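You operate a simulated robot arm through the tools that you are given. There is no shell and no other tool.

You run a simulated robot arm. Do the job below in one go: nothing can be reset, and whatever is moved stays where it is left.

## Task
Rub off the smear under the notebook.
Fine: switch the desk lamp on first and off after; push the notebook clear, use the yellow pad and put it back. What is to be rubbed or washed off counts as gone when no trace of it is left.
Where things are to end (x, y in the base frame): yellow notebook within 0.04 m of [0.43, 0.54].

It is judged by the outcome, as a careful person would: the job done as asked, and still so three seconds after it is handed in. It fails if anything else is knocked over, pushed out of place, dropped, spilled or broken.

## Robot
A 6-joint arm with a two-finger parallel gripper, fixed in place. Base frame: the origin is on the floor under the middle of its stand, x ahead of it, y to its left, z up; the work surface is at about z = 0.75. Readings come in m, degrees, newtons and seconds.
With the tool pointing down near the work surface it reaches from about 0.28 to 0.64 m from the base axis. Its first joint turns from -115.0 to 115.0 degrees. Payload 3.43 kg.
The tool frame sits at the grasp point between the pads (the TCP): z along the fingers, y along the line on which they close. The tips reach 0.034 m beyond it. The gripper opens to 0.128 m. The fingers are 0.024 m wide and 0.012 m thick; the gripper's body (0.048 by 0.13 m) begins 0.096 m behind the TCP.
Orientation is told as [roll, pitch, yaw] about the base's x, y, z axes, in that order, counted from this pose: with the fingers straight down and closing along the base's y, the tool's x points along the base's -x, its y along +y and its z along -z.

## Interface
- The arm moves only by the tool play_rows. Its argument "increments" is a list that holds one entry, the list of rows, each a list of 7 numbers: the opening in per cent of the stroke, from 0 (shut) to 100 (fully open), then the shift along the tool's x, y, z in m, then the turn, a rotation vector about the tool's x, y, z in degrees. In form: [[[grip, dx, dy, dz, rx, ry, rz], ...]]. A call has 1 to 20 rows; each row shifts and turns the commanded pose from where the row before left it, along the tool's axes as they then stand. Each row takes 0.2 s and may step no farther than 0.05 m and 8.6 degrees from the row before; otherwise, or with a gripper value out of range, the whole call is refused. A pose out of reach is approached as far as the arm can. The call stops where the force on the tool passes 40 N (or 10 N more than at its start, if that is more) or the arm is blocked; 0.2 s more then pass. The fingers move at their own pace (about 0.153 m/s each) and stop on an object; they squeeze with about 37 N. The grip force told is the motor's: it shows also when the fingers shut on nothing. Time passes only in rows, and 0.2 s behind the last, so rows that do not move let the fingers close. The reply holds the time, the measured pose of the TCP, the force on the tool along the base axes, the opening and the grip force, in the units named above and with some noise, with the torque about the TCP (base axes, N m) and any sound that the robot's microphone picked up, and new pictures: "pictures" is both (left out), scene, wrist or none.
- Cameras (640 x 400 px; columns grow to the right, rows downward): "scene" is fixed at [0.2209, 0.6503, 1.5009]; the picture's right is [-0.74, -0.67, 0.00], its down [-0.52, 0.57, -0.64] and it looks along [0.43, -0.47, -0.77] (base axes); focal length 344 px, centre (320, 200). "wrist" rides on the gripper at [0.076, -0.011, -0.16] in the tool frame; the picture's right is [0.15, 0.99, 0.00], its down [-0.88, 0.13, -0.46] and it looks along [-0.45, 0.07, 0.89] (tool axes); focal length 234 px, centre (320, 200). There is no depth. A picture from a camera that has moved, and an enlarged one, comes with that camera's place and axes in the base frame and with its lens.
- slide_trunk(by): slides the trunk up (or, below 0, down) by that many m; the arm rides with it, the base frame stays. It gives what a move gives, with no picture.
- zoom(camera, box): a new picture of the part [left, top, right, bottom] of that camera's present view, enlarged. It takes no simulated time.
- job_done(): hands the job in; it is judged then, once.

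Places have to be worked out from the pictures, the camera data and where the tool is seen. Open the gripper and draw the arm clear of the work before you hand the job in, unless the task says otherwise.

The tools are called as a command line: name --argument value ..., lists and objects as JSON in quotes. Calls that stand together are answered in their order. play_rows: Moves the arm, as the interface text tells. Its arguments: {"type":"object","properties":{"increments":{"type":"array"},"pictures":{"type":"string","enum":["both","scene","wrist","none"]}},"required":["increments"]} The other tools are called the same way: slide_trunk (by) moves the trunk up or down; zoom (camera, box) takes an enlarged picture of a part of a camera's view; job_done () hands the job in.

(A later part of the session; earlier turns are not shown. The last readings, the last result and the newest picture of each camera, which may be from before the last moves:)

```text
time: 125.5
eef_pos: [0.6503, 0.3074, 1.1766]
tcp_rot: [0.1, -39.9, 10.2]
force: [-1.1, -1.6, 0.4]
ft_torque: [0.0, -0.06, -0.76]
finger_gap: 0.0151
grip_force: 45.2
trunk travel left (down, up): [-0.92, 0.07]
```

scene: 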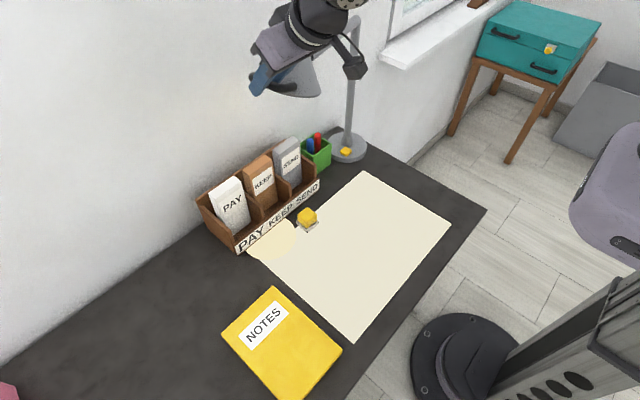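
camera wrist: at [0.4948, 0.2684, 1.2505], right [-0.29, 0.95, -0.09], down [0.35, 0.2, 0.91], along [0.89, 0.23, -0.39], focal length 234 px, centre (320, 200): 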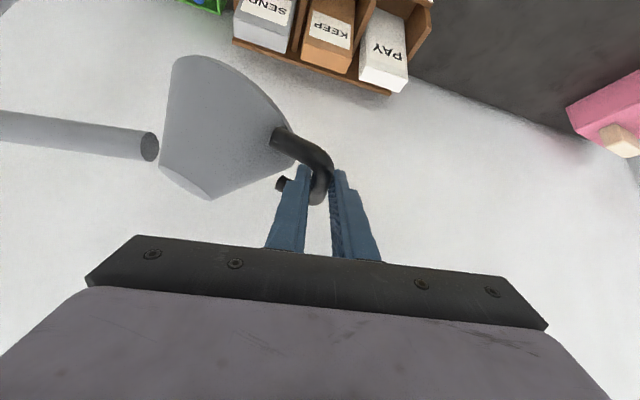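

Gripped with only ~1–2 N net force. I pull 4 mm tangentially about the post (mostly −x) and read the force.

play_rows --increments '[[[8, 0.00155, 5e-05, -0.0013, 0, 0, 0], [8, 0.00155, 5e-05, -0.0013, 0, 0, 0], [8, 0, 0, 0, 0, 0, 0]]]' --pictures "scene"

zoom --camera "scene" --box '[230, 190, 350, 290]'

zoom --camera "scene" --box '[310, 120, 390, 170]'

```text
time: 126.3
eef_pos: [0.646, 0.3073, 1.176]
tcp_rot: [0.0, -39.9, 10.3]
force: [2.0, -3.2, -1.8]
ft_torque: [-0.05, -0.35, 0.1]
finger_gap: 0.0147
grip_force: 44.7
trunk travel left (down, up): [-0.92, 0.07]
```

scene: 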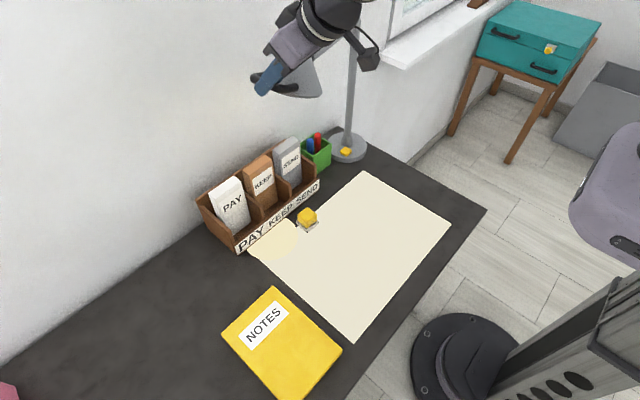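

```text
4.00 times, centred on (290, 240) of scene
camera zoom: at [0.2209, 0.6503, 1.5009], right [-0.74, -0.67, 0.0], down [-0.52, 0.57, -0.64], along [0.43, -0.47, -0.77], focal length 1375 px, centre (440, 40)
```

zoom: 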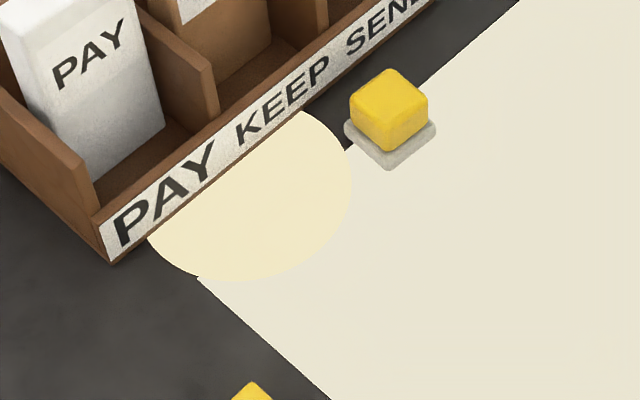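

```text
8.00 times, centred on (350, 145) of scene
camera zoom: at [0.2209, 0.6503, 1.5009], right [-0.74, -0.67, 0.0], down [-0.52, 0.57, -0.64], along [0.43, -0.47, -0.77], focal length 2750 px, centre (80, 640)
```

zoom: 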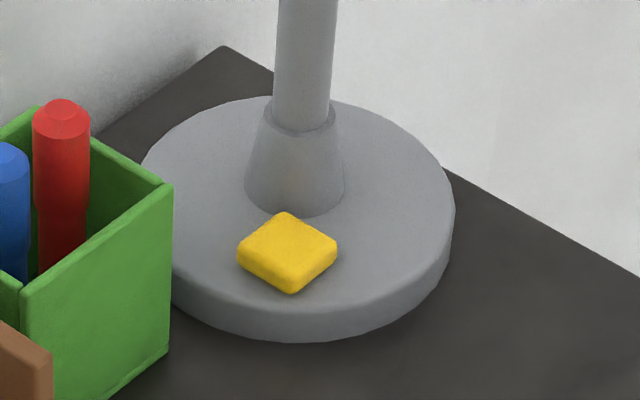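

The disc moved toward −x/−y at only ~2 N and the base stayed put — so the lamp does swivel. I now carry the handle along an arc about the post, 4° at first, turning the tool with it.

play_rows --increments '[[[8, 0.00876, -0.00067, -0.00736, -1.286, 0, -1.532], [8, 0.00876, -0.00067, -0.00736, -1.286, 0, -1.532], [8, 0, 0, 0, 0, 0, 0]]]' --pictures "both"

zoom --camera "scene" --box '[230, 190, 350, 290]'

zoom --camera "wrist" --box '[220, 110, 420, 250]'

```text
time: 127.2
eef_pos: [0.6241, 0.3011, 1.1761]
tcp_rot: [0.1, -40.0, 14.2]
force: [0.7, -1.1, -1.7]
ft_torque: [-0.04, 0.0, 0.05]
finger_gap: 0.0153
grip_force: 45.3
trunk travel left (down, up): [-0.92, 0.07]
camera wrist: at [0.4718, 0.2508, 1.2504], right [-0.35, 0.93, -0.09], down [0.34, 0.22, 0.91], along [0.87, 0.29, -0.39], focal length 234 px, centre (320, 200)
```

scene: 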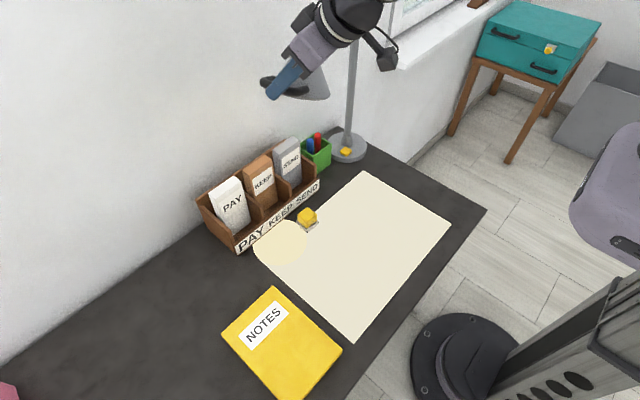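
wrist: 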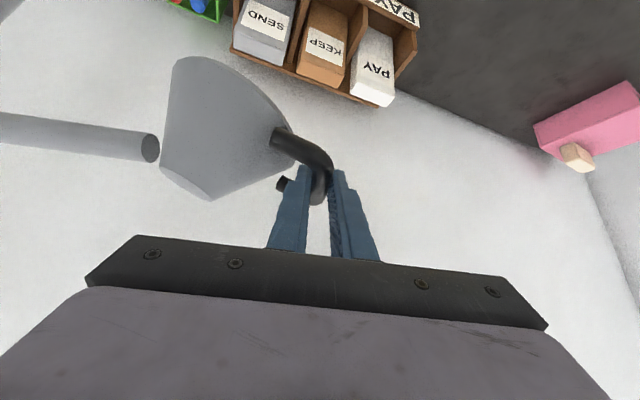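

```text
4.00 times, centred on (290, 240) of scene
camera zoom: at [0.2209, 0.6503, 1.5009], right [-0.74, -0.67, 0.0], down [-0.52, 0.57, -0.64], along [0.43, -0.47, -0.77], focal length 1375 px, centre (440, 40)
```

zoom: 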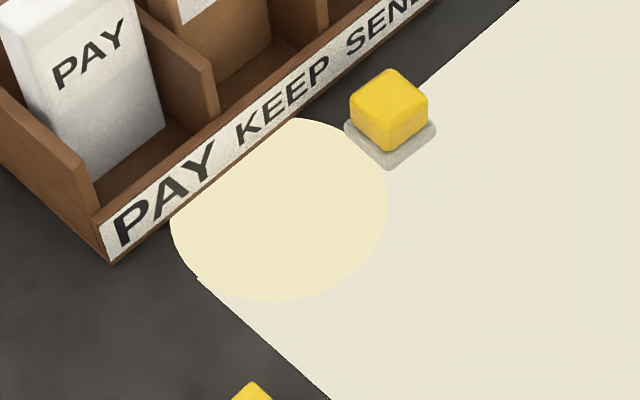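

```text
2.86 times, centred on (320, 180) of wrist
camera zoom: at [0.4718, 0.2508, 1.2504], right [-0.35, 0.93, -0.09], down [0.34, 0.22, 0.91], along [0.87, 0.29, -0.39], focal length 669 px, centre (320, 257)
```

zoom: 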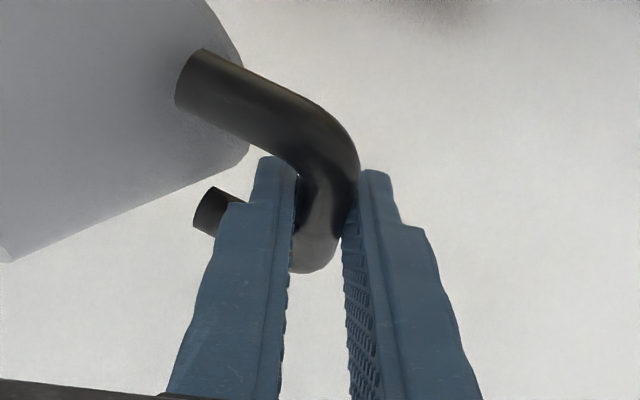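

The swivel follows with ~1–2 N and the disc moved accordingly (now centred near (0.62, 0.367)). I continue the arc by another 10°.

play_rows --increments '[[[8, 0.00876, -0.00067, -0.00736, -1.286, 0, -1.532], [8, 0.00876, -0.00067, -0.00736, -1.286, 0, -1.532], [8, 0.00876, -0.00067, -0.00736, -1.286, 0, -1.532], [8, 0.00876, -0.00067, -0.00736, -1.286, 0, -1.532], [8, 0.00876, -0.00067, -0.00736, -1.286, 0, -1.532], [8, 0, 0, 0, 0, 0, 0]]]' --pictures "both"

zoom --camera "scene" --box '[230, 190, 400, 320]'

```text
time: 128.6
eef_pos: [0.5702, 0.2804, 1.1769]
tcp_rot: [0.0, -39.9, 24.1]
force: [-2.2, 0.1, -0.3]
ft_torque: [0.03, 0.06, -0.31]
finger_gap: 0.015
grip_force: 45.0
trunk travel left (down, up): [-0.92, 0.07]
camera wrist: at [0.4291, 0.204, 1.2505], right [-0.51, 0.86, -0.09], down [0.3, 0.28, 0.91], along [0.81, 0.44, -0.39], focal length 234 px, centre (320, 200)
```

scene: 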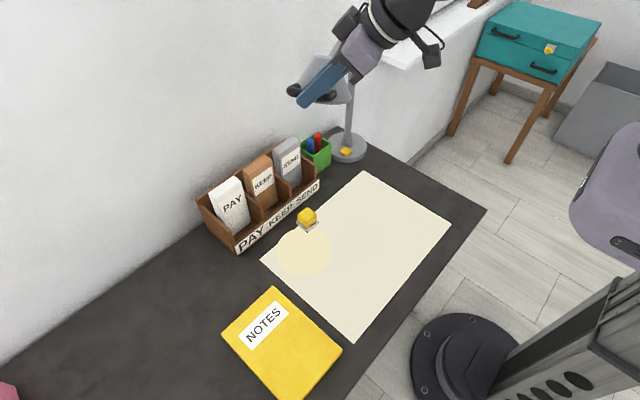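
wrist: 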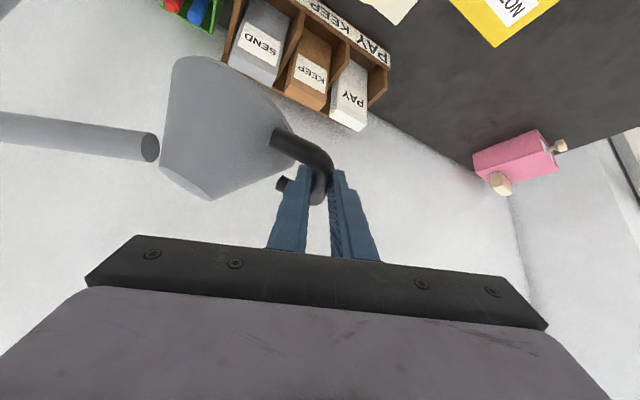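

```text
3.08 times, centred on (315, 255) of scene
camera zoom: at [0.2209, 0.6503, 1.5009], right [-0.74, -0.67, 0.0], down [-0.52, 0.57, -0.64], along [0.43, -0.47, -0.77], focal length 1058 px, centre (335, 31)
```

zoom: 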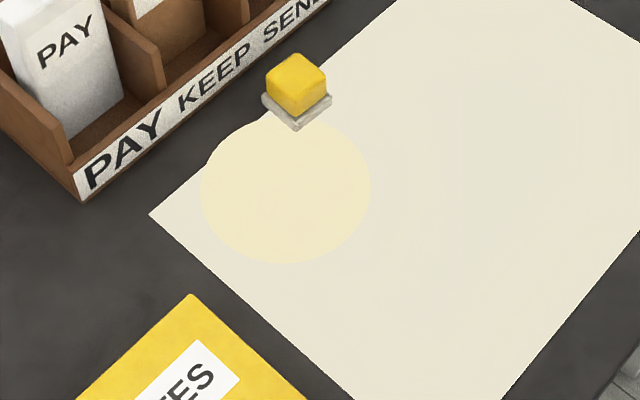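

The lit disc is now at about (0.56, 0.345), and shows clean paper there. Another 10° brings it over the middle of the rubbed area.

play_rows --increments '[[[8, 0.00876, -0.00067, -0.00736, -1.286, 0, -1.532], [8, 0.00876, -0.00067, -0.00736, -1.286, 0, -1.532], [8, 0.00876, -0.00067, -0.00736, -1.286, 0, -1.532], [8, 0.00876, -0.00067, -0.00736, -1.286, 0, -1.532], [8, 0.00876, -0.00067, -0.00736, -1.286, 0, -1.532], [8, 0, 0, 0, 0, 0, 0]]]' --pictures "both"

zoom --camera "scene" --box '[250, 190, 420, 340]'

```text
time: 129.9
eef_pos: [0.5211, 0.2485, 1.1745]
tcp_rot: [0.3, -40.1, 34.1]
force: [-3.8, 2.1, -1.3]
ft_torque: [0.35, -0.26, -0.62]
finger_gap: 0.0154
grip_force: 45.1
trunk travel left (down, up): [-0.92, 0.07]
camera wrist: at [0.395, 0.1507, 1.2502], right [-0.65, 0.76, -0.09], down [0.24, 0.32, 0.92], along [0.72, 0.57, -0.39], focal length 234 px, centre (320, 200)
```

scene: 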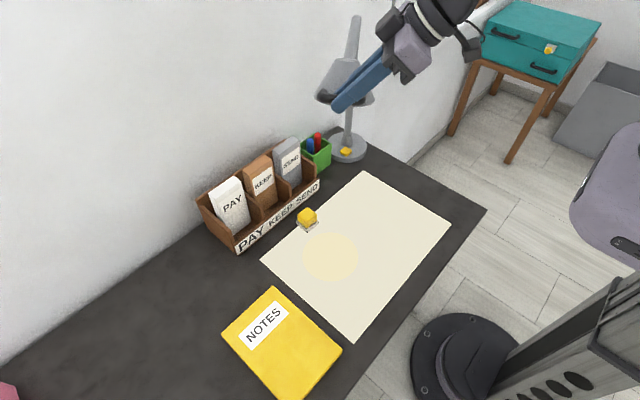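
wrist: 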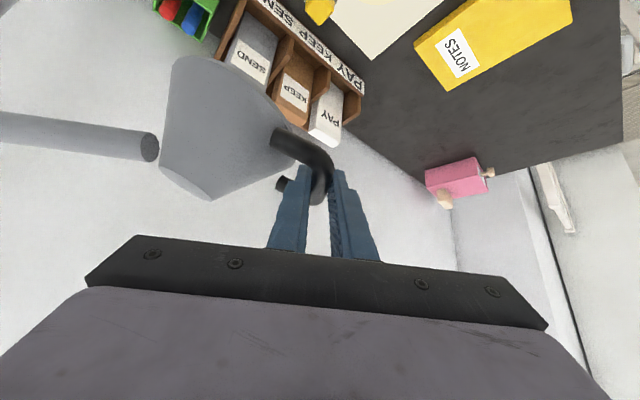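

```text
2.67 times, centred on (335, 265) of scene
camera zoom: at [0.2209, 0.6503, 1.5009], right [-0.74, -0.67, 0.0], down [-0.52, 0.57, -0.64], along [0.43, -0.47, -0.77], focal length 917 px, centre (280, 27)
```

zoom: 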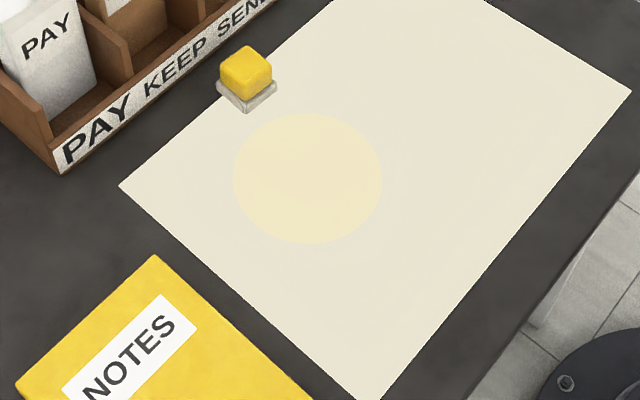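

The disc at (0.50, 0.31) shows clean paper too. Now I raise the handle slightly to tilt the light outward, toward the centre of the old notebook spot.

play_rows --increments '[[[8, 0.00876, 0.001, -0.00736, -1.286, 0, -1.532], [8, -0.00386, 0.0005, -0.0046, 0, 0, 0], [8, -0.00386, 0.0005, -0.0046, 0, 0, 0], [8, 0, 0, 0, 0, 0, 0]]]' --pictures "scene"

zoom --camera "scene" --box '[250, 190, 420, 340]'

```text
time: 130.9
eef_pos: [0.5123, 0.2432, 1.1857]
tcp_rot: [0.3, -39.7, 35.9]
force: [4.0, -11.1, -14.3]
ft_torque: [0.08, -0.44, -1.01]
finger_gap: 0.0151
grip_force: 45.1
trunk travel left (down, up): [-0.92, 0.07]
```

scene: 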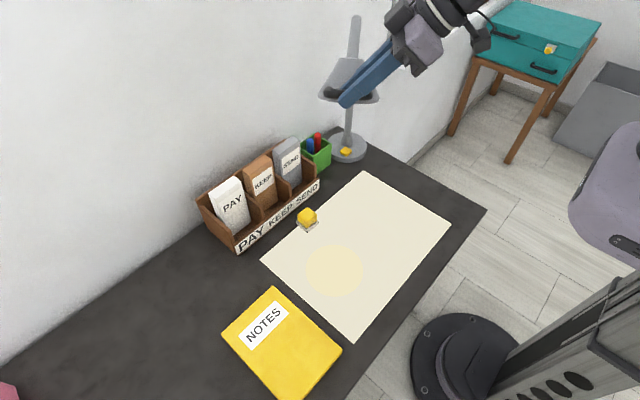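

```text
2.67 times, centred on (335, 265) of scene
camera zoom: at [0.2209, 0.6503, 1.5009], right [-0.74, -0.67, 0.0], down [-0.52, 0.57, -0.64], along [0.43, -0.47, -0.77], focal length 917 px, centre (280, 27)
```

zoom: 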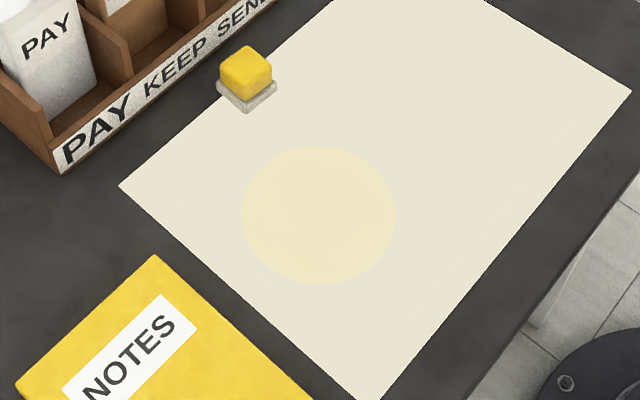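

Clean there as well, but gripping rigidly while tilting raised the force to ~14 N. I roll the tool by 4° about the bar's axis to follow the head's tilt and relieve it.

play_rows --increments '[[[8, 0, -0.0008, 0, -1.62, 0, 1.36], [8, 0, -0.0008, 0, -1.62, 0, 1.36], [8, 0, 0, 0, 0, 0, 0]]]' --pictures "scene"

zoom --camera "scene" --box '[250, 190, 420, 340]'

```text
time: 131.8
eef_pos: [0.514, 0.2407, 1.1865]
tcp_rot: [5.8, -39.8, 32.4]
force: [4.0, -11.9, -14.4]
ft_torque: [-0.32, 0.1, -1.09]
finger_gap: 0.0153
grip_force: 44.9
trunk travel left (down, up): [-0.92, 0.07]
```

scene: 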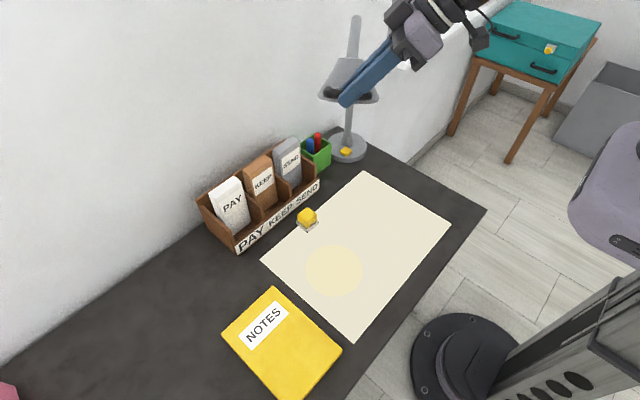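

```text
2.67 times, centred on (335, 265) of scene
camera zoom: at [0.2209, 0.6503, 1.5009], right [-0.74, -0.67, 0.0], down [-0.52, 0.57, -0.64], along [0.43, -0.47, -0.77], focal length 917 px, centre (280, 27)
```

zoom: 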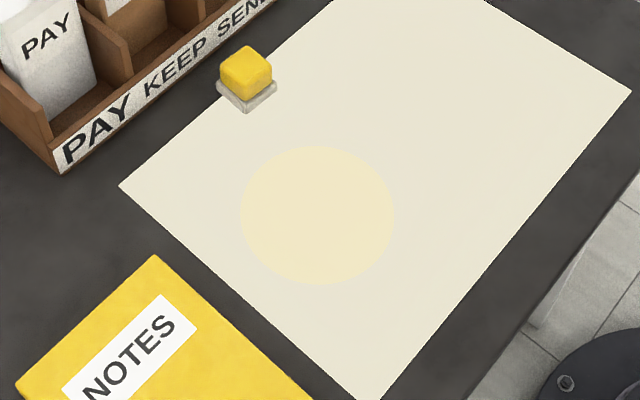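

The remaining force points inward and down: my path is ~3 mm too far out. I move inward to relieve it.

play_rows --increments '[[[8, 0, -0.002, 0, 0, 0, 0], [8, 0, -0.0015, 0, 0, 0, 0], [8, 0, 0, 0, 0, 0, 0]]]' --pictures "none"

```text
time: 132.6
eef_pos: [0.5134, 0.242, 1.1882]
tcp_rot: [5.8, -39.7, 32.6]
force: [-2.1, -0.6, -13.6]
ft_torque: [-0.07, 0.13, -1.0]
finger_gap: 0.0152
grip_force: 45.3
trunk travel left (down, up): [-0.92, 0.07]
```

Radial stress is gone, but a 13.6 N downward pull remains, perhaps the tilt's end stop. I lower 3 mm and re-check force and disc.

play_rows --increments '[[[8, 0.00193, 0, 0.0023, 0, 0, 0], [8, 0, 0, 0, 0, 0, 0]]]' --pictures "both"

zoom --camera "scene" --box '[250, 190, 420, 340]'

zoom --camera "scene" --box '[290, 10, 400, 170]'

```text
time: 133.2
eef_pos: [0.5133, 0.241, 1.186]
tcp_rot: [5.6, -40.0, 32.6]
force: [-4.4, 0.8, -1.8]
ft_torque: [-0.53, 0.85, -0.87]
finger_gap: 0.0151
grip_force: 44.9
trunk travel left (down, up): [-0.92, 0.07]
camera wrist: at [0.3946, 0.1337, 1.2589], right [-0.68, 0.74, -0.02], down [0.27, 0.27, 0.92], along [0.68, 0.62, -0.38], focal length 234 px, centre (320, 200)
```

scene: 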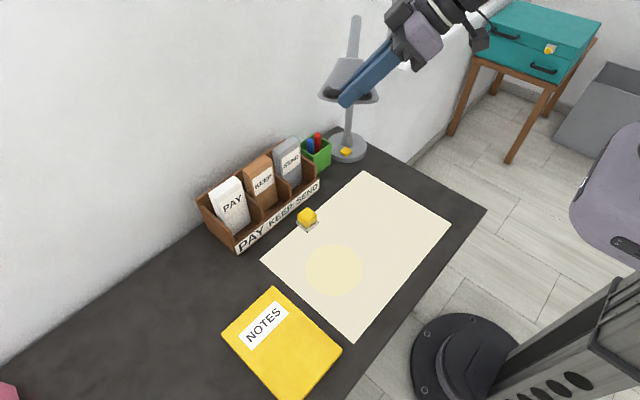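
wrist: 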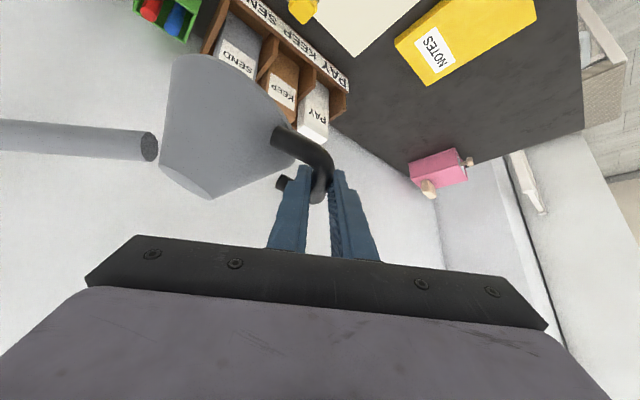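

```text
2.67 times, centred on (335, 265) of scene
camera zoom: at [0.2209, 0.6503, 1.5009], right [-0.74, -0.67, 0.0], down [-0.52, 0.57, -0.64], along [0.43, -0.47, -0.77], focal length 917 px, centre (280, 27)
```

zoom: 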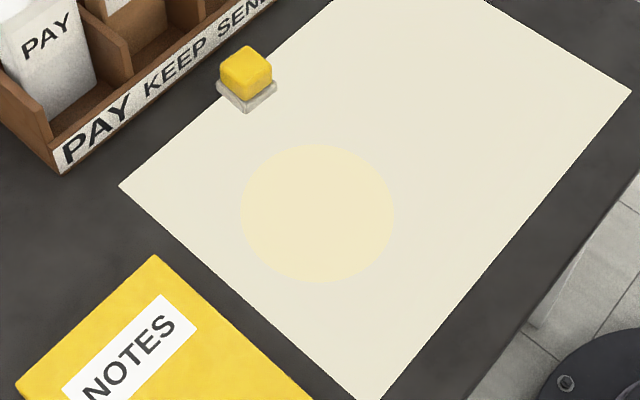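

```text
2.50 times, centred on (345, 90) of scene
camera zoom: at [0.2209, 0.6503, 1.5009], right [-0.74, -0.67, 0.0], down [-0.52, 0.57, -0.64], along [0.43, -0.47, -0.77], focal length 859 px, centre (258, 475)
```

zoom: 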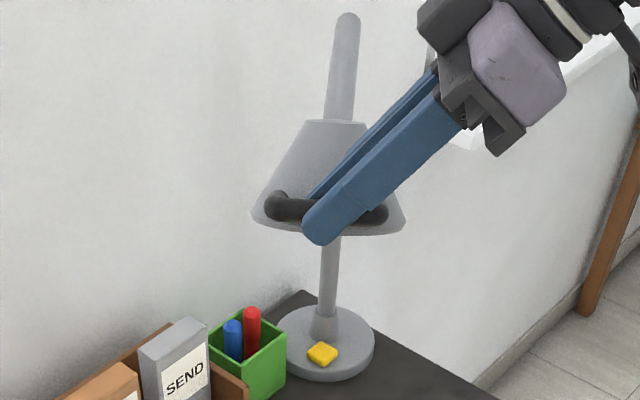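

The tilt is at its stop, putting the disc at radius ≈ 0.43 m from the post; that still covers the central region. The paper in the disc at (0.465, 0.333) is clean. I sweep another 6° toward the front.

play_rows --increments '[[[8, 0.00864, -0.00069, -0.00735, -1.286, 0.15, -1.525], [8, 0.00864, -0.00069, -0.00735, -1.286, 0.15, -1.525], [8, 0.00864, -0.00069, -0.00735, -1.286, 0.15, -1.525], [8, 0, 0, 0, 0, 0, 0]]]' --pictures "scene"

zoom --camera "scene" --box '[270, 200, 430, 340]'

```text
time: 134.2
eef_pos: [0.4868, 0.2189, 1.1875]
tcp_rot: [5.5, -39.9, 38.5]
force: [-7.9, 3.0, 1.5]
ft_torque: [0.21, -0.12, -0.88]
finger_gap: 0.0152
grip_force: 45.2
trunk travel left (down, up): [-0.92, 0.07]
```

scene: 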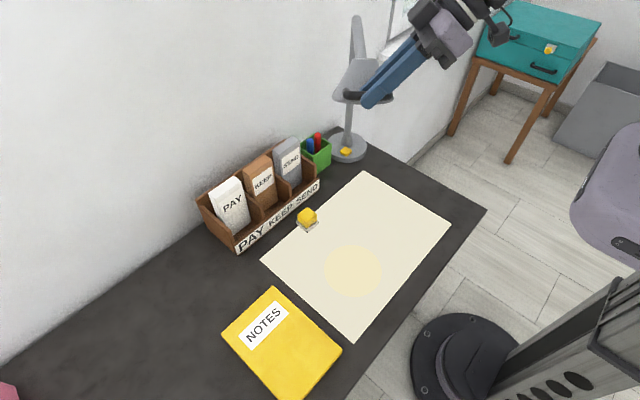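

```text
2.86 times, centred on (350, 270) of scene
camera zoom: at [0.2209, 0.6503, 1.5009], right [-0.74, -0.67, 0.0], down [-0.52, 0.57, -0.64], along [0.43, -0.47, -0.77], focal length 982 px, centre (234, 0)
```

zoom: 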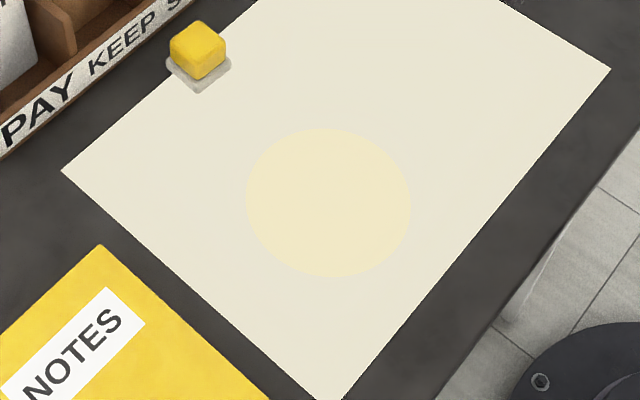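

Also clean at (0.43, 0.31). One more sweep of 8° toward the front corner, with a small outward correction to relieve side force.

play_rows --increments '[[[8, 0.00864, 0.0005, -0.00735, -1.286, 0.15, -1.525], [8, 0.00864, 0.0005, -0.00735, -1.286, 0.15, -1.525], [8, 0.00864, 0.0, -0.00735, -1.286, 0.15, -1.525], [8, 0.00864, 0.0, -0.00735, -1.286, 0.15, -1.525], [8, 0, 0, 0, 0, 0, 0]]]' --pictures "scene"

zoom --camera "scene" --box '[270, 200, 430, 340]'

```text
time: 135.3
eef_pos: [0.4564, 0.1845, 1.1861]
tcp_rot: [5.7, -39.9, 46.6]
force: [0.0, -5.1, -0.7]
ft_torque: [-0.17, -0.03, -1.28]
finger_gap: 0.0153
grip_force: 45.4
trunk travel left (down, up): [-0.92, 0.07]
```

scene: 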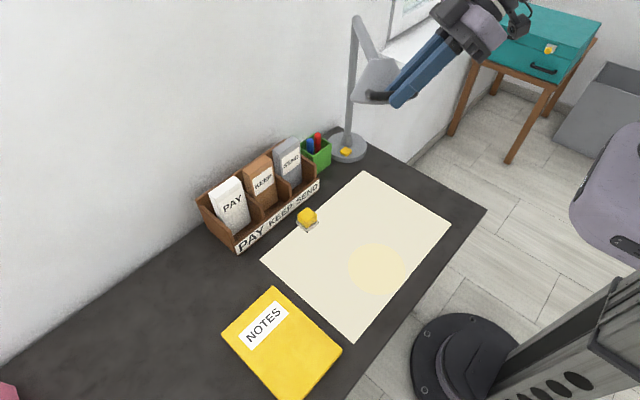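

```text
2.86 times, centred on (350, 270) of scene
camera zoom: at [0.2209, 0.6503, 1.5009], right [-0.74, -0.67, 0.0], down [-0.52, 0.57, -0.64], along [0.43, -0.47, -0.77], focal length 982 px, centre (234, 0)
```

zoom: 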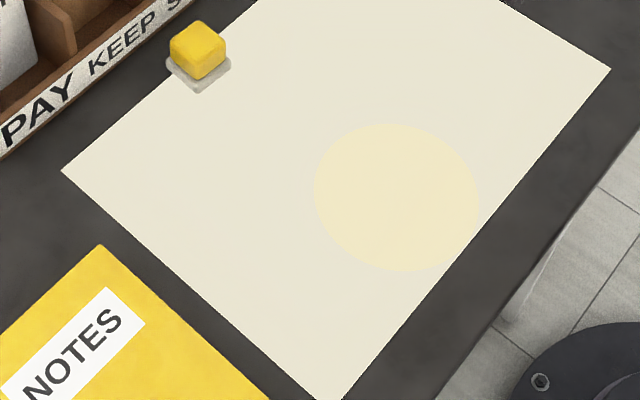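

This lit spot may show a faint streak; I zoom in closely.

zoom --camera "scene" --box '[340, 235, 420, 300]'

zoom --camera "scene" --box '[360, 245, 405, 285]'

```text
6.15 times, centred on (380, 268) of scene
camera zoom: at [0.2209, 0.6503, 1.5009], right [-0.74, -0.67, 0.0], down [-0.52, 0.57, -0.64], along [0.43, -0.47, -0.77], focal length 2115 px, centre (-49, -215)
```

zoom: 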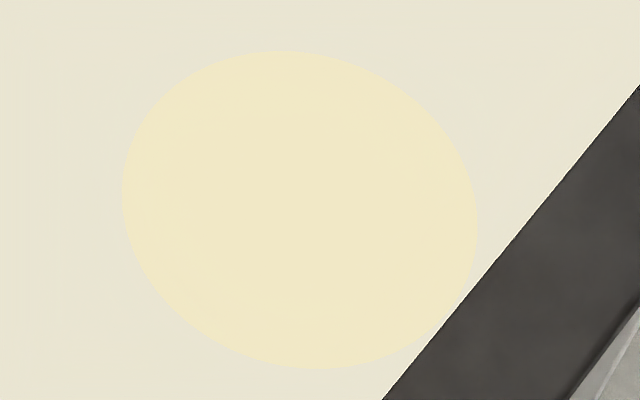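

```text
10.00 times, centred on (382, 265) of scene
camera zoom: at [0.2209, 0.6503, 1.5009], right [-0.74, -0.67, 0.0], down [-0.52, 0.57, -0.64], along [0.43, -0.47, -0.77], focal length 3438 px, centre (-305, -450)
```

zoom: 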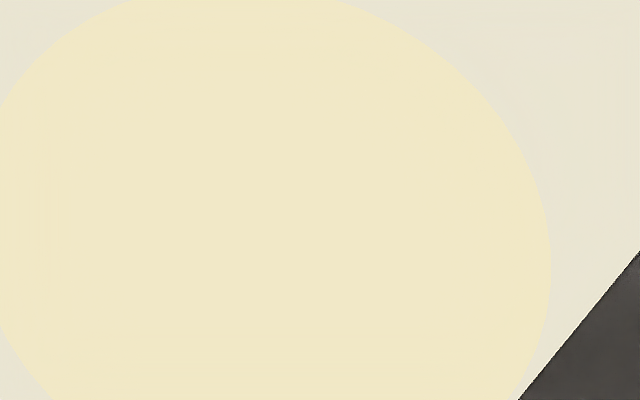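

The lit paper is clean here too; what I saw was only compression noise. Across the whole swept band no trace shows. Now I swing the lamp back to its original aim, reversing the arc in stages.

play_rows --increments '[[[8, -0.00871, 0.00033, 0.00738, 1.286, -0.15, 1.525], [8, -0.00871, 0.00033, 0.00738, 1.286, -0.15, 1.525], [8, -0.00871, 0.00033, 0.00738, 1.286, -0.15, 1.525], [8, -0.00871, 0.00033, 0.00738, 1.286, -0.15, 1.525], [8, -0.00871, 0.00033, 0.00738, 1.286, -0.15, 1.525], [8, -0.00871, 0.00033, 0.00738, 1.286, -0.15, 1.525], [8, -0.00871, 0.00033, 0.00738, 1.286, -0.15, 1.525], [8, 0, 0, 0, 0, 0, 0]]]' --pictures "scene"

```text
time: 137.2
eef_pos: [0.5136, 0.242, 1.1845]
tcp_rot: [5.8, -39.9, 32.3]
force: [6.2, -12.5, -2.1]
ft_torque: [-0.23, -0.17, -0.93]
finger_gap: 0.0154
grip_force: 45.1
trunk travel left (down, up): [-0.92, 0.07]
```

scene: 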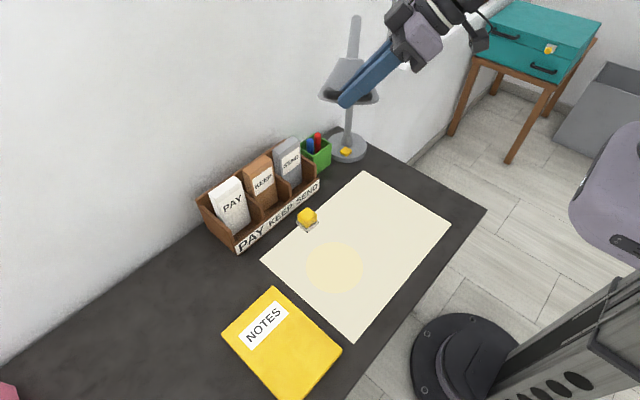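

I relieve the inward side force (path ~3 mm too far out) and continue the swing back.

play_rows --increments '[[[8, 0, -0.002, 0, 0, 0, 0], [8, 0, -0.0015, 0, 0, 0, 0], [8, -0.00871, -0.0002, 0.00738, 1.286, -0.15, 1.525], [8, -0.00871, -0.0002, 0.00738, 1.286, -0.15, 1.525], [8, -0.00871, -0.0002, 0.00738, 1.286, -0.15, 1.525], [8, -0.00871, -0.0002, 0.00738, 1.286, -0.15, 1.525], [8, 0, 0, 0, 0, 0, 0]]]' --pictures "scene"

zoom --camera "scene" --box '[230, 200, 400, 340]'

```text
time: 138.8
eef_pos: [0.5511, 0.2671, 1.1835]
tcp_rot: [5.6, -39.8, 24.8]
force: [-4.3, 4.2, -0.4]
ft_torque: [-0.17, 0.63, -0.4]
finger_gap: 0.0149
grip_force: 45.0
trunk travel left (down, up): [-0.92, 0.07]
```

scene: 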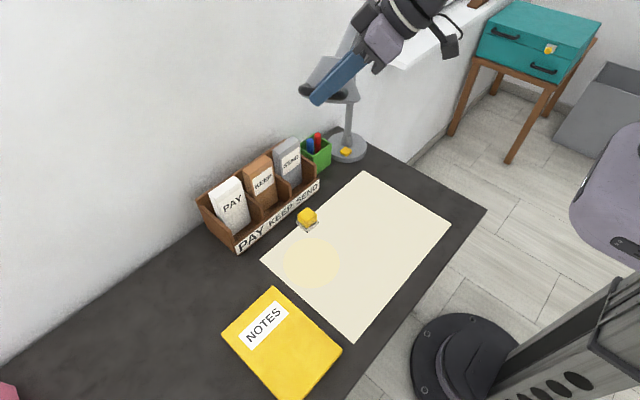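

```text
2.86 times, centred on (315, 270) of scene
camera zoom: at [0.2209, 0.6503, 1.5009], right [-0.74, -0.67, 0.0], down [-0.52, 0.57, -0.64], along [0.43, -0.47, -0.77], focal length 982 px, centre (334, 0)
```

zoom: 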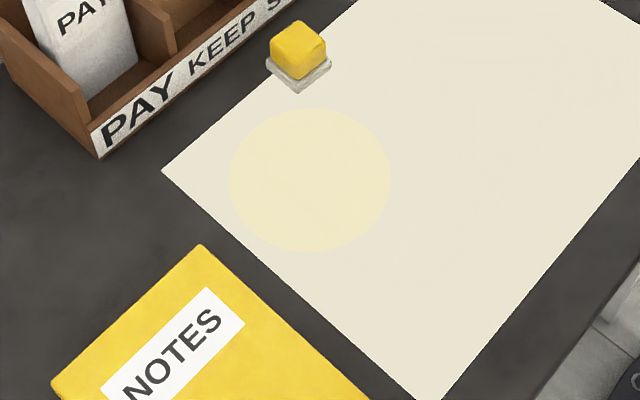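

Clean as well at (0.52, 0.36). I continue swinging back 14° more.

play_rows --increments '[[[8, 0, 0.001, 0, 0, 0, 0], [8, -0.00871, 0.0, 0.00738, 1.286, -0.15, 1.525], [8, -0.00871, 0.0, 0.00738, 1.286, -0.15, 1.525], [8, -0.00871, 0.0, 0.00738, 1.286, -0.15, 1.525], [8, -0.00871, 0.0, 0.00738, 1.286, -0.15, 1.525], [8, -0.00871, 0.0, 0.00738, 1.286, -0.15, 1.525], [8, -0.00871, 0.0, 0.00738, 1.286, -0.15, 1.525], [8, -0.00871, 0.0, 0.00738, 1.286, -0.15, 1.525], [8, 0, 0, 0, 0, 0, 0]]]' --pictures "scene"

zoom --camera "scene" --box '[230, 190, 350, 290]'

```text
time: 140.8
eef_pos: [0.6267, 0.2991, 1.1852]
tcp_rot: [5.3, -40.0, 10.7]
force: [-3.5, 9.7, 0.4]
ft_torque: [0.08, 0.44, -0.29]
finger_gap: 0.0153
grip_force: 45.4
trunk travel left (down, up): [-0.92, 0.07]
```

scene: 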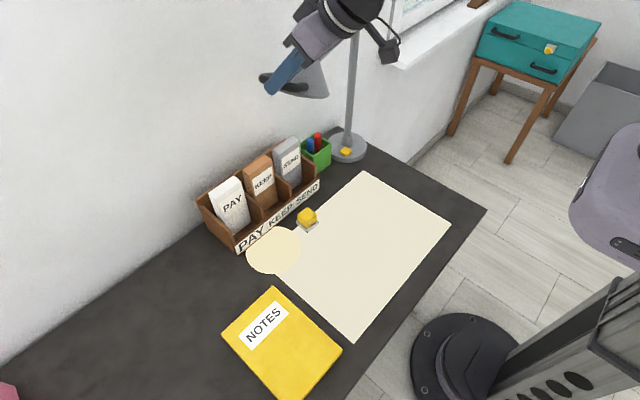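

```text
4.00 times, centred on (290, 240) of scene
camera zoom: at [0.2209, 0.6503, 1.5009], right [-0.74, -0.67, 0.0], down [-0.52, 0.57, -0.64], along [0.43, -0.47, -0.77], focal length 1375 px, centre (440, 40)
```

zoom: 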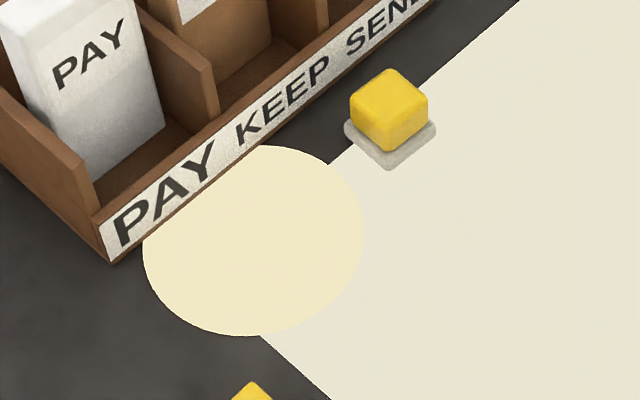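

Now I lower the handle back (undoing the tilt and the roll), with an outward correction for the side force.

play_rows --increments '[[[8, 0.00236, 0.0014, 0.0028, 1.08, 0, -0.91], [8, 0.00236, 0.0014, 0.0028, 1.08, 0, -0.91], [8, 0.00236, 0.0014, 0.0028, 1.08, 0, -0.91], [8, 0, 0, 0, 0, 0, 0]]]' --pictures "scene"

zoom --camera "scene" --box '[230, 190, 350, 290]'

```text
time: 141.8
eef_pos: [0.6257, 0.3003, 1.1735]
tcp_rot: [-0.1, -40.1, 14.3]
force: [0.2, 1.4, 2.4]
ft_torque: [0.18, -1.04, -0.08]
finger_gap: 0.0153
grip_force: 45.2
trunk travel left (down, up): [-0.92, 0.07]
```

scene: 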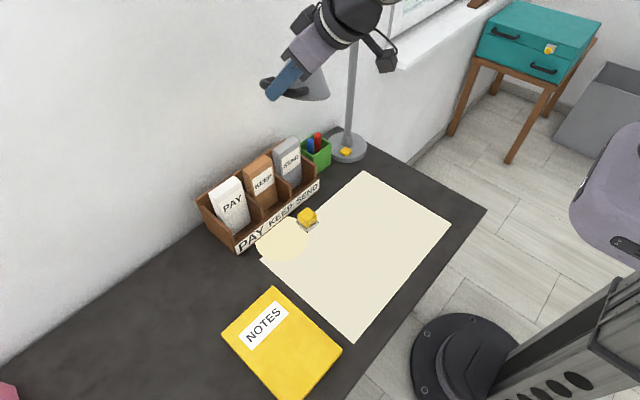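

```text
4.00 times, centred on (290, 240) of scene
camera zoom: at [0.2209, 0.6503, 1.5009], right [-0.74, -0.67, 0.0], down [-0.52, 0.57, -0.64], along [0.43, -0.47, -0.77], focal length 1375 px, centre (440, 40)
```

zoom: 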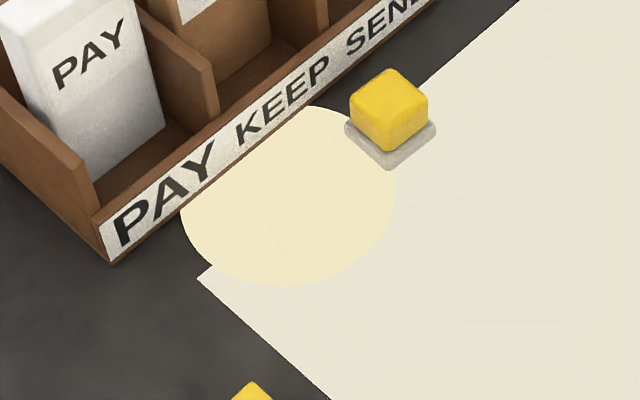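

The disc is nearly back: it needs about 4.7° more of swing. I do that.

play_rows --increments '[[[8, -0.00876, 0, 0.00736, 1.286, 0, 1.532], [8, -0.00876, 0, 0.00736, 1.286, 0, 1.532], [8, -0.0033, 0, 0.0028, 0.48, 0, 0.57], [8, 0, 0, 0, 0, 0, 0]]]' --pictures "scene"

zoom --camera "scene" --box '[240, 190, 340, 270]'

```text
time: 142.8
eef_pos: [0.6507, 0.3077, 1.1721]
tcp_rot: [0.0, -40.0, 9.5]
force: [-0.2, 2.4, 1.1]
ft_torque: [0.0, -0.09, 0.16]
finger_gap: 0.015
grip_force: 44.8
trunk travel left (down, up): [-0.92, 0.07]
```

scene: 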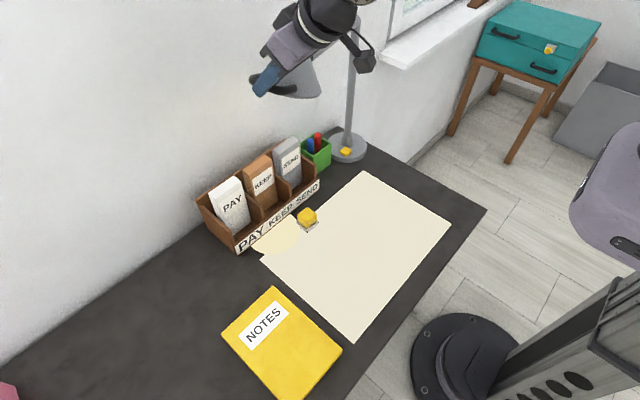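

```text
5.00 times, centred on (290, 230) of scene
camera zoom: at [0.2209, 0.6503, 1.5009], right [-0.74, -0.67, 0.0], down [-0.52, 0.57, -0.64], along [0.43, -0.47, -0.77], focal length 1719 px, centre (470, 50)
```

zoom: 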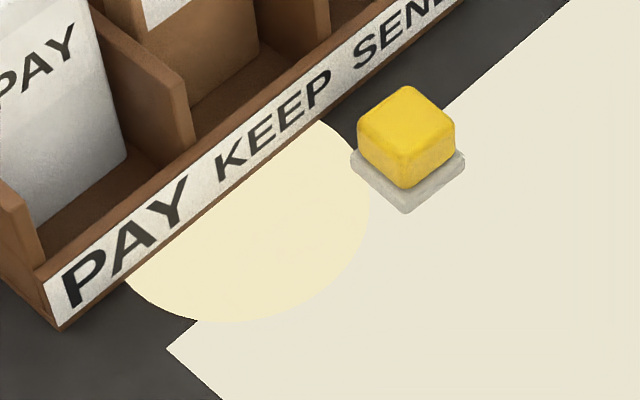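

Almost exactly back; it needs a hair more tilt (≈1.4°). I make that fine correction, then compare again.

play_rows --increments '[[[8, -6e-05, 0, -0.00415, -1.34, 0, 0.54], [8, 0, 0, 0, 0, 0, 0]]]' --pictures "none"

zoom --camera "scene" --box '[240, 190, 340, 270]'

```text
time: 143.3
eef_pos: [0.6484, 0.306, 1.175]
tcp_rot: [1.6, -39.9, 8.9]
force: [0.8, 2.0, -1.3]
ft_torque: [0.17, -0.59, 0.15]
finger_gap: 0.0149
grip_force: 45.3
trunk travel left (down, up): [-0.92, 0.07]
```

```text
5.00 times, centred on (290, 230) of scene
camera zoom: at [0.2209, 0.6503, 1.5009], right [-0.74, -0.67, 0.0], down [-0.52, 0.57, -0.64], along [0.43, -0.47, -0.77], focal length 1719 px, centre (470, 50)
```

zoom: 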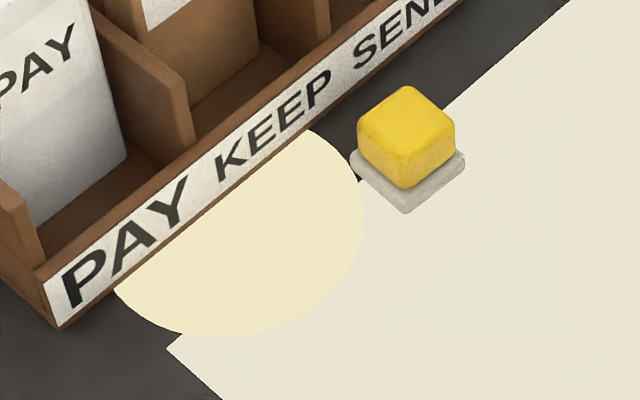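

The disc now matches its original place. I release the bar and withdraw back along the fingers, then verify.

play_rows --increments '[[[14, 0, 0, 0, 0, 0, 0], [25, 0, 0, 0, 0, 0, 0], [25, 0, 0, -0.02, 0, 0, 0], [25, 0, 0, -0.03, 0, 0, 0], [25, 0, 0, -0.04, 0, 0, 0], [25, 0, 0, -0.04, 0, 0, 0], [25, 0, 0, 0, 0, 0, 0]]]' --pictures "both"

zoom --camera "scene" --box '[240, 190, 340, 270]'

zoom --camera "scene" --box '[230, 10, 400, 170]'

```text
time: 144.9
eef_pos: [0.5678, 0.2905, 1.2759]
tcp_rot: [1.7, -40.0, 8.8]
force: [0.9, 0.1, 0.5]
ft_torque: [0.01, 0.02, -0.02]
finger_gap: 0.0317
grip_force: 0.1
trunk travel left (down, up): [-0.92, 0.07]
camera wrist: at [0.412, 0.2507, 1.3493], right [-0.28, 0.96, -0.07], down [0.36, 0.17, 0.92], along [0.89, 0.23, -0.39], focal length 234 px, centre (320, 200)
```

scene: 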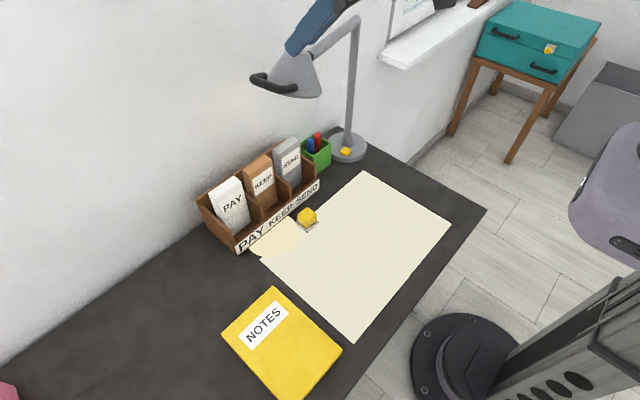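
wrist: 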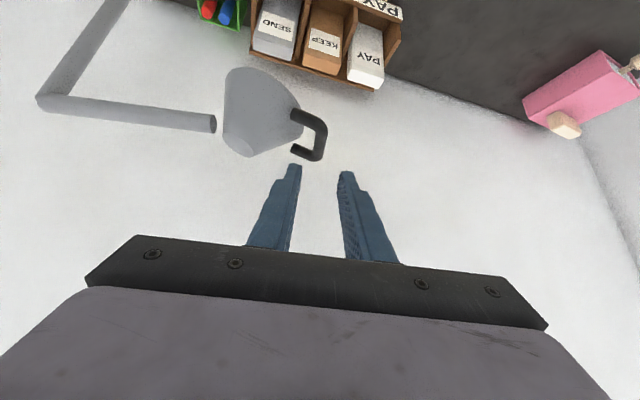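

```text
5.00 times, centred on (290, 230) of scene
camera zoom: at [0.2209, 0.6503, 1.5009], right [-0.74, -0.67, 0.0], down [-0.52, 0.57, -0.64], along [0.43, -0.47, -0.77], focal length 1719 px, centre (470, 50)
```

zoom: 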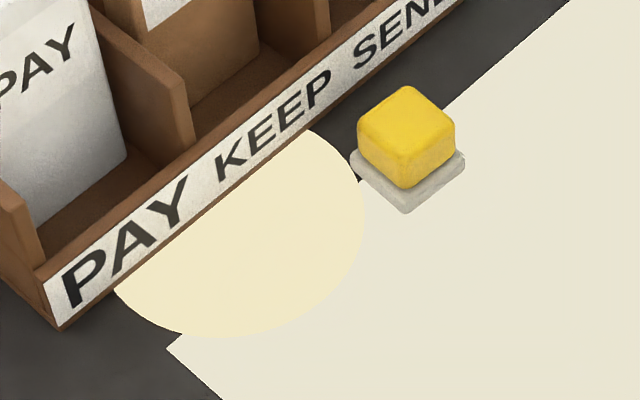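

```text
2.50 times, centred on (315, 90) of scene
camera zoom: at [0.2209, 0.6503, 1.5009], right [-0.74, -0.67, 0.0], down [-0.52, 0.57, -0.64], along [0.43, -0.47, -0.77], focal length 859 px, centre (332, 475)
```

zoom: 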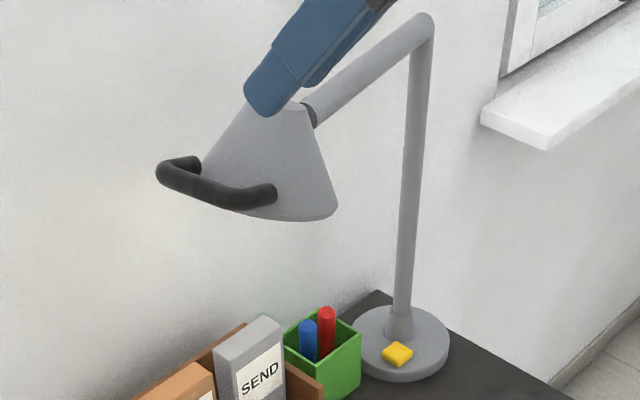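

The lamp head is back exactly as it was. Now to switch the lamp off: I retreat from the head, straighten yaw/roll, set a 35° tilt and close the fingers.

play_rows --increments '[[[25, 0.0303, 0.0061, -0.0254, 0, 0, 0], [25, 0.0303, 0.0061, -0.0254, 0, 0, 0], [0, 0.0303, 0.0061, -0.0254, 0, 0, 0], [0, 0, 0, 0, 2.83, -0.13, 3.37], [0, 0, 0, 0, 2.83, -0.13, 3.37], [0, 0, 0, 0, 1.3, 0, -1.09], [0, 0, 0, 0, 0, 5, 0], [0, 0, 0, 0, 0, 0, 0]]]' --pictures "scene"

```text
time: 146.8
eef_pos: [0.447, 0.2865, 1.2766]
tcp_rot: [-0.5, -35.0, 1.4]
force: [-0.4, -0.2, 0.8]
ft_torque: [0.01, 0.05, 0.03]
finger_gap: 0.0002
grip_force: 33.0
trunk travel left (down, up): [-0.92, 0.07]
```

scene: 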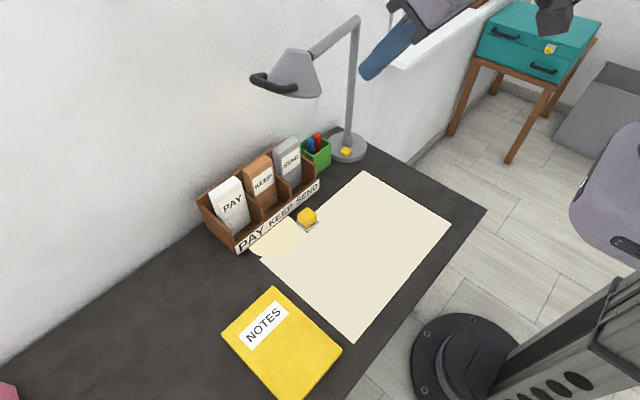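

Next I trim the yaw, lower the trunk by 0.2 m and move across in front of the lamp base.

play_rows --increments '[[[0, 0, 0, 0, 0.8, 0, 1.15], [0, 0, 0, 0, 0, 0, 0]]]' --pictures "none"

slide_trunk --by -0.2

play_rows --increments '[[[0, 0, -0.0454, 0, 0, 0, 0], [0, 0, -0.0454, 0, 0, 0, 0], [0, 0, -0.0454, 0, 0, 0, 0], [0, 0, -0.0454, 0, 0, 0, 0], [0, 0, -0.0454, 0, 0, 0, 0], [0, 0, -0.0454, 0, 0, 0, 0], [0, 0, 0, 0, 0, 0, 0]]]' --pictures "both"

```text
time: 147.3
eef_pos: [0.447, 0.2872, 1.2755]
tcp_rot: [-0.3, -35.1, 0.0]
force: [0.0, 0.6, -0.3]
ft_torque: [-0.02, 0.0, -0.01]
finger_gap: 0.0
grip_force: 33.2
trunk travel left (down, up): [-0.92, 0.07]
```

```text
time: 149.5
eef_pos: [0.4465, 0.2886, 1.0764]
tcp_rot: [-0.3, -35.2, -0.1]
force: [0.3, 0.2, 0.1]
ft_torque: [0.0, 0.02, -0.02]
finger_gap: 0.0
grip_force: 32.9
trunk travel left (down, up): [-0.72, 0.27]
```

```text
time: 151.1
eef_pos: [0.4473, 0.0168, 1.0785]
tcp_rot: [-0.4, -34.9, 0.0]
force: [-0.2, -0.2, -0.7]
ft_torque: [0.04, 0.02, 0.02]
finger_gap: 0.0001
grip_force: 33.5
trunk travel left (down, up): [-0.72, 0.27]
camera wrist: at [0.2937, 0.0071, 1.1672], right [-0.12, 0.99, -0.09], down [0.46, 0.13, 0.88], along [0.88, 0.06, -0.47], focal length 234 px, centre (320, 200)
```

scene: 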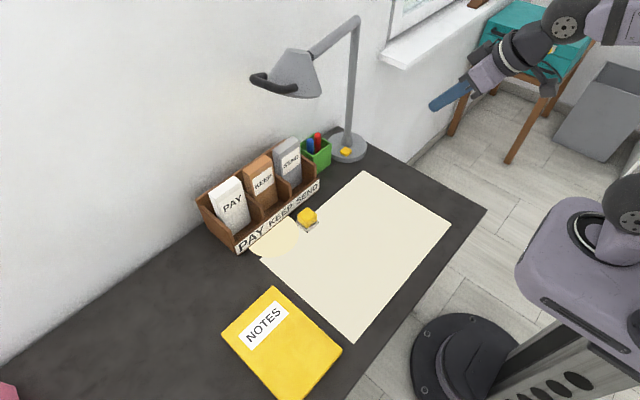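
wrist: 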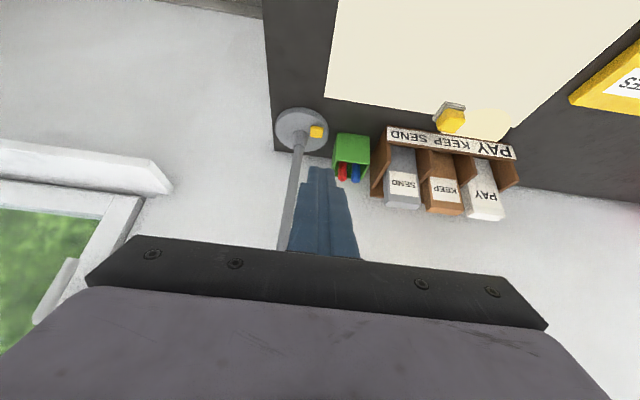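

All is in place for switching off. I approach the button along the same path as before, to hover just above it.

play_rows --increments '[[[0, -0.0098, -0.0004, 0.038, 0, 0, 0], [0, -0.0098, -0.0004, 0.038, 0, 0, 0], [0, -0.0098, -0.0004, 0.038, 0, 0, 0], [0, -0.0098, -0.0004, 0.038, 0, 0, 0], [0, -0.0098, -0.0004, 0.038, 0, 0, 0], [0, -0.0098, -0.0004, 0.038, 0, 0, 0], [0, -0.0098, -0.0004, 0.038, 0, 0, 0], [0, 0.0067, 0.001, 0.034, 0, 0, 0], [0, 0.0067, 0.001, 0.034, 0, 0, 0], [0, 0, 0, 0, 0, 0, 0]]]' --pictures "both"

zoom --camera "scene" --box '[310, 110, 390, 170]'

```text
time: 153.3
eef_pos: [0.684, 0.0114, 0.837]
tcp_rot: [-0.4, -35.0, 0.0]
force: [-0.1, 0.1, -0.1]
ft_torque: [-0.01, 0.0, 0.0]
finger_gap: 0.0002
grip_force: 32.9
trunk travel left (down, up): [-0.72, 0.27]
camera wrist: at [0.5308, 0.0027, 0.924], right [-0.12, 0.99, -0.09], down [0.46, 0.13, 0.88], along [0.88, 0.06, -0.47], focal length 234 px, centre (320, 200)
```

scene: 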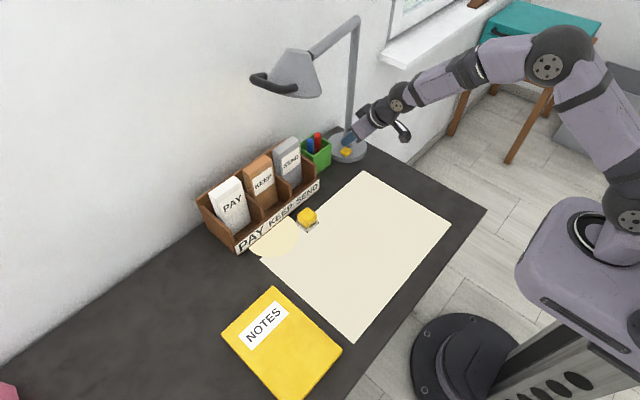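
wrist: 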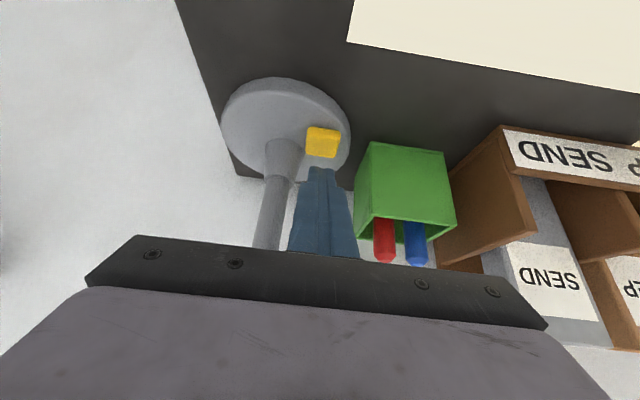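

```text
6.67 times, centred on (350, 140) of scene
camera zoom: at [0.2209, 0.6503, 1.5009], right [-0.74, -0.67, 0.0], down [-0.52, 0.57, -0.64], along [0.43, -0.47, -0.77], focal length 2292 px, centre (120, 600)
```

zoom: 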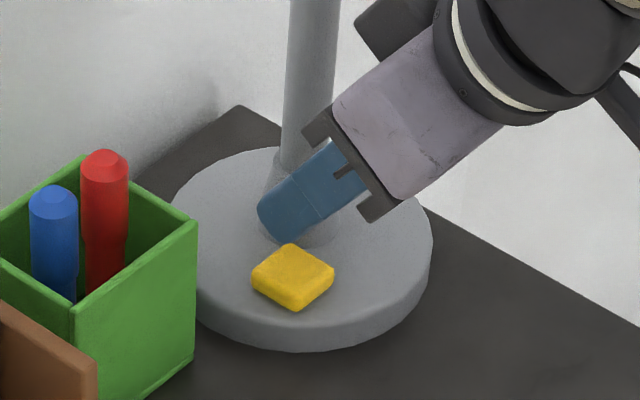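

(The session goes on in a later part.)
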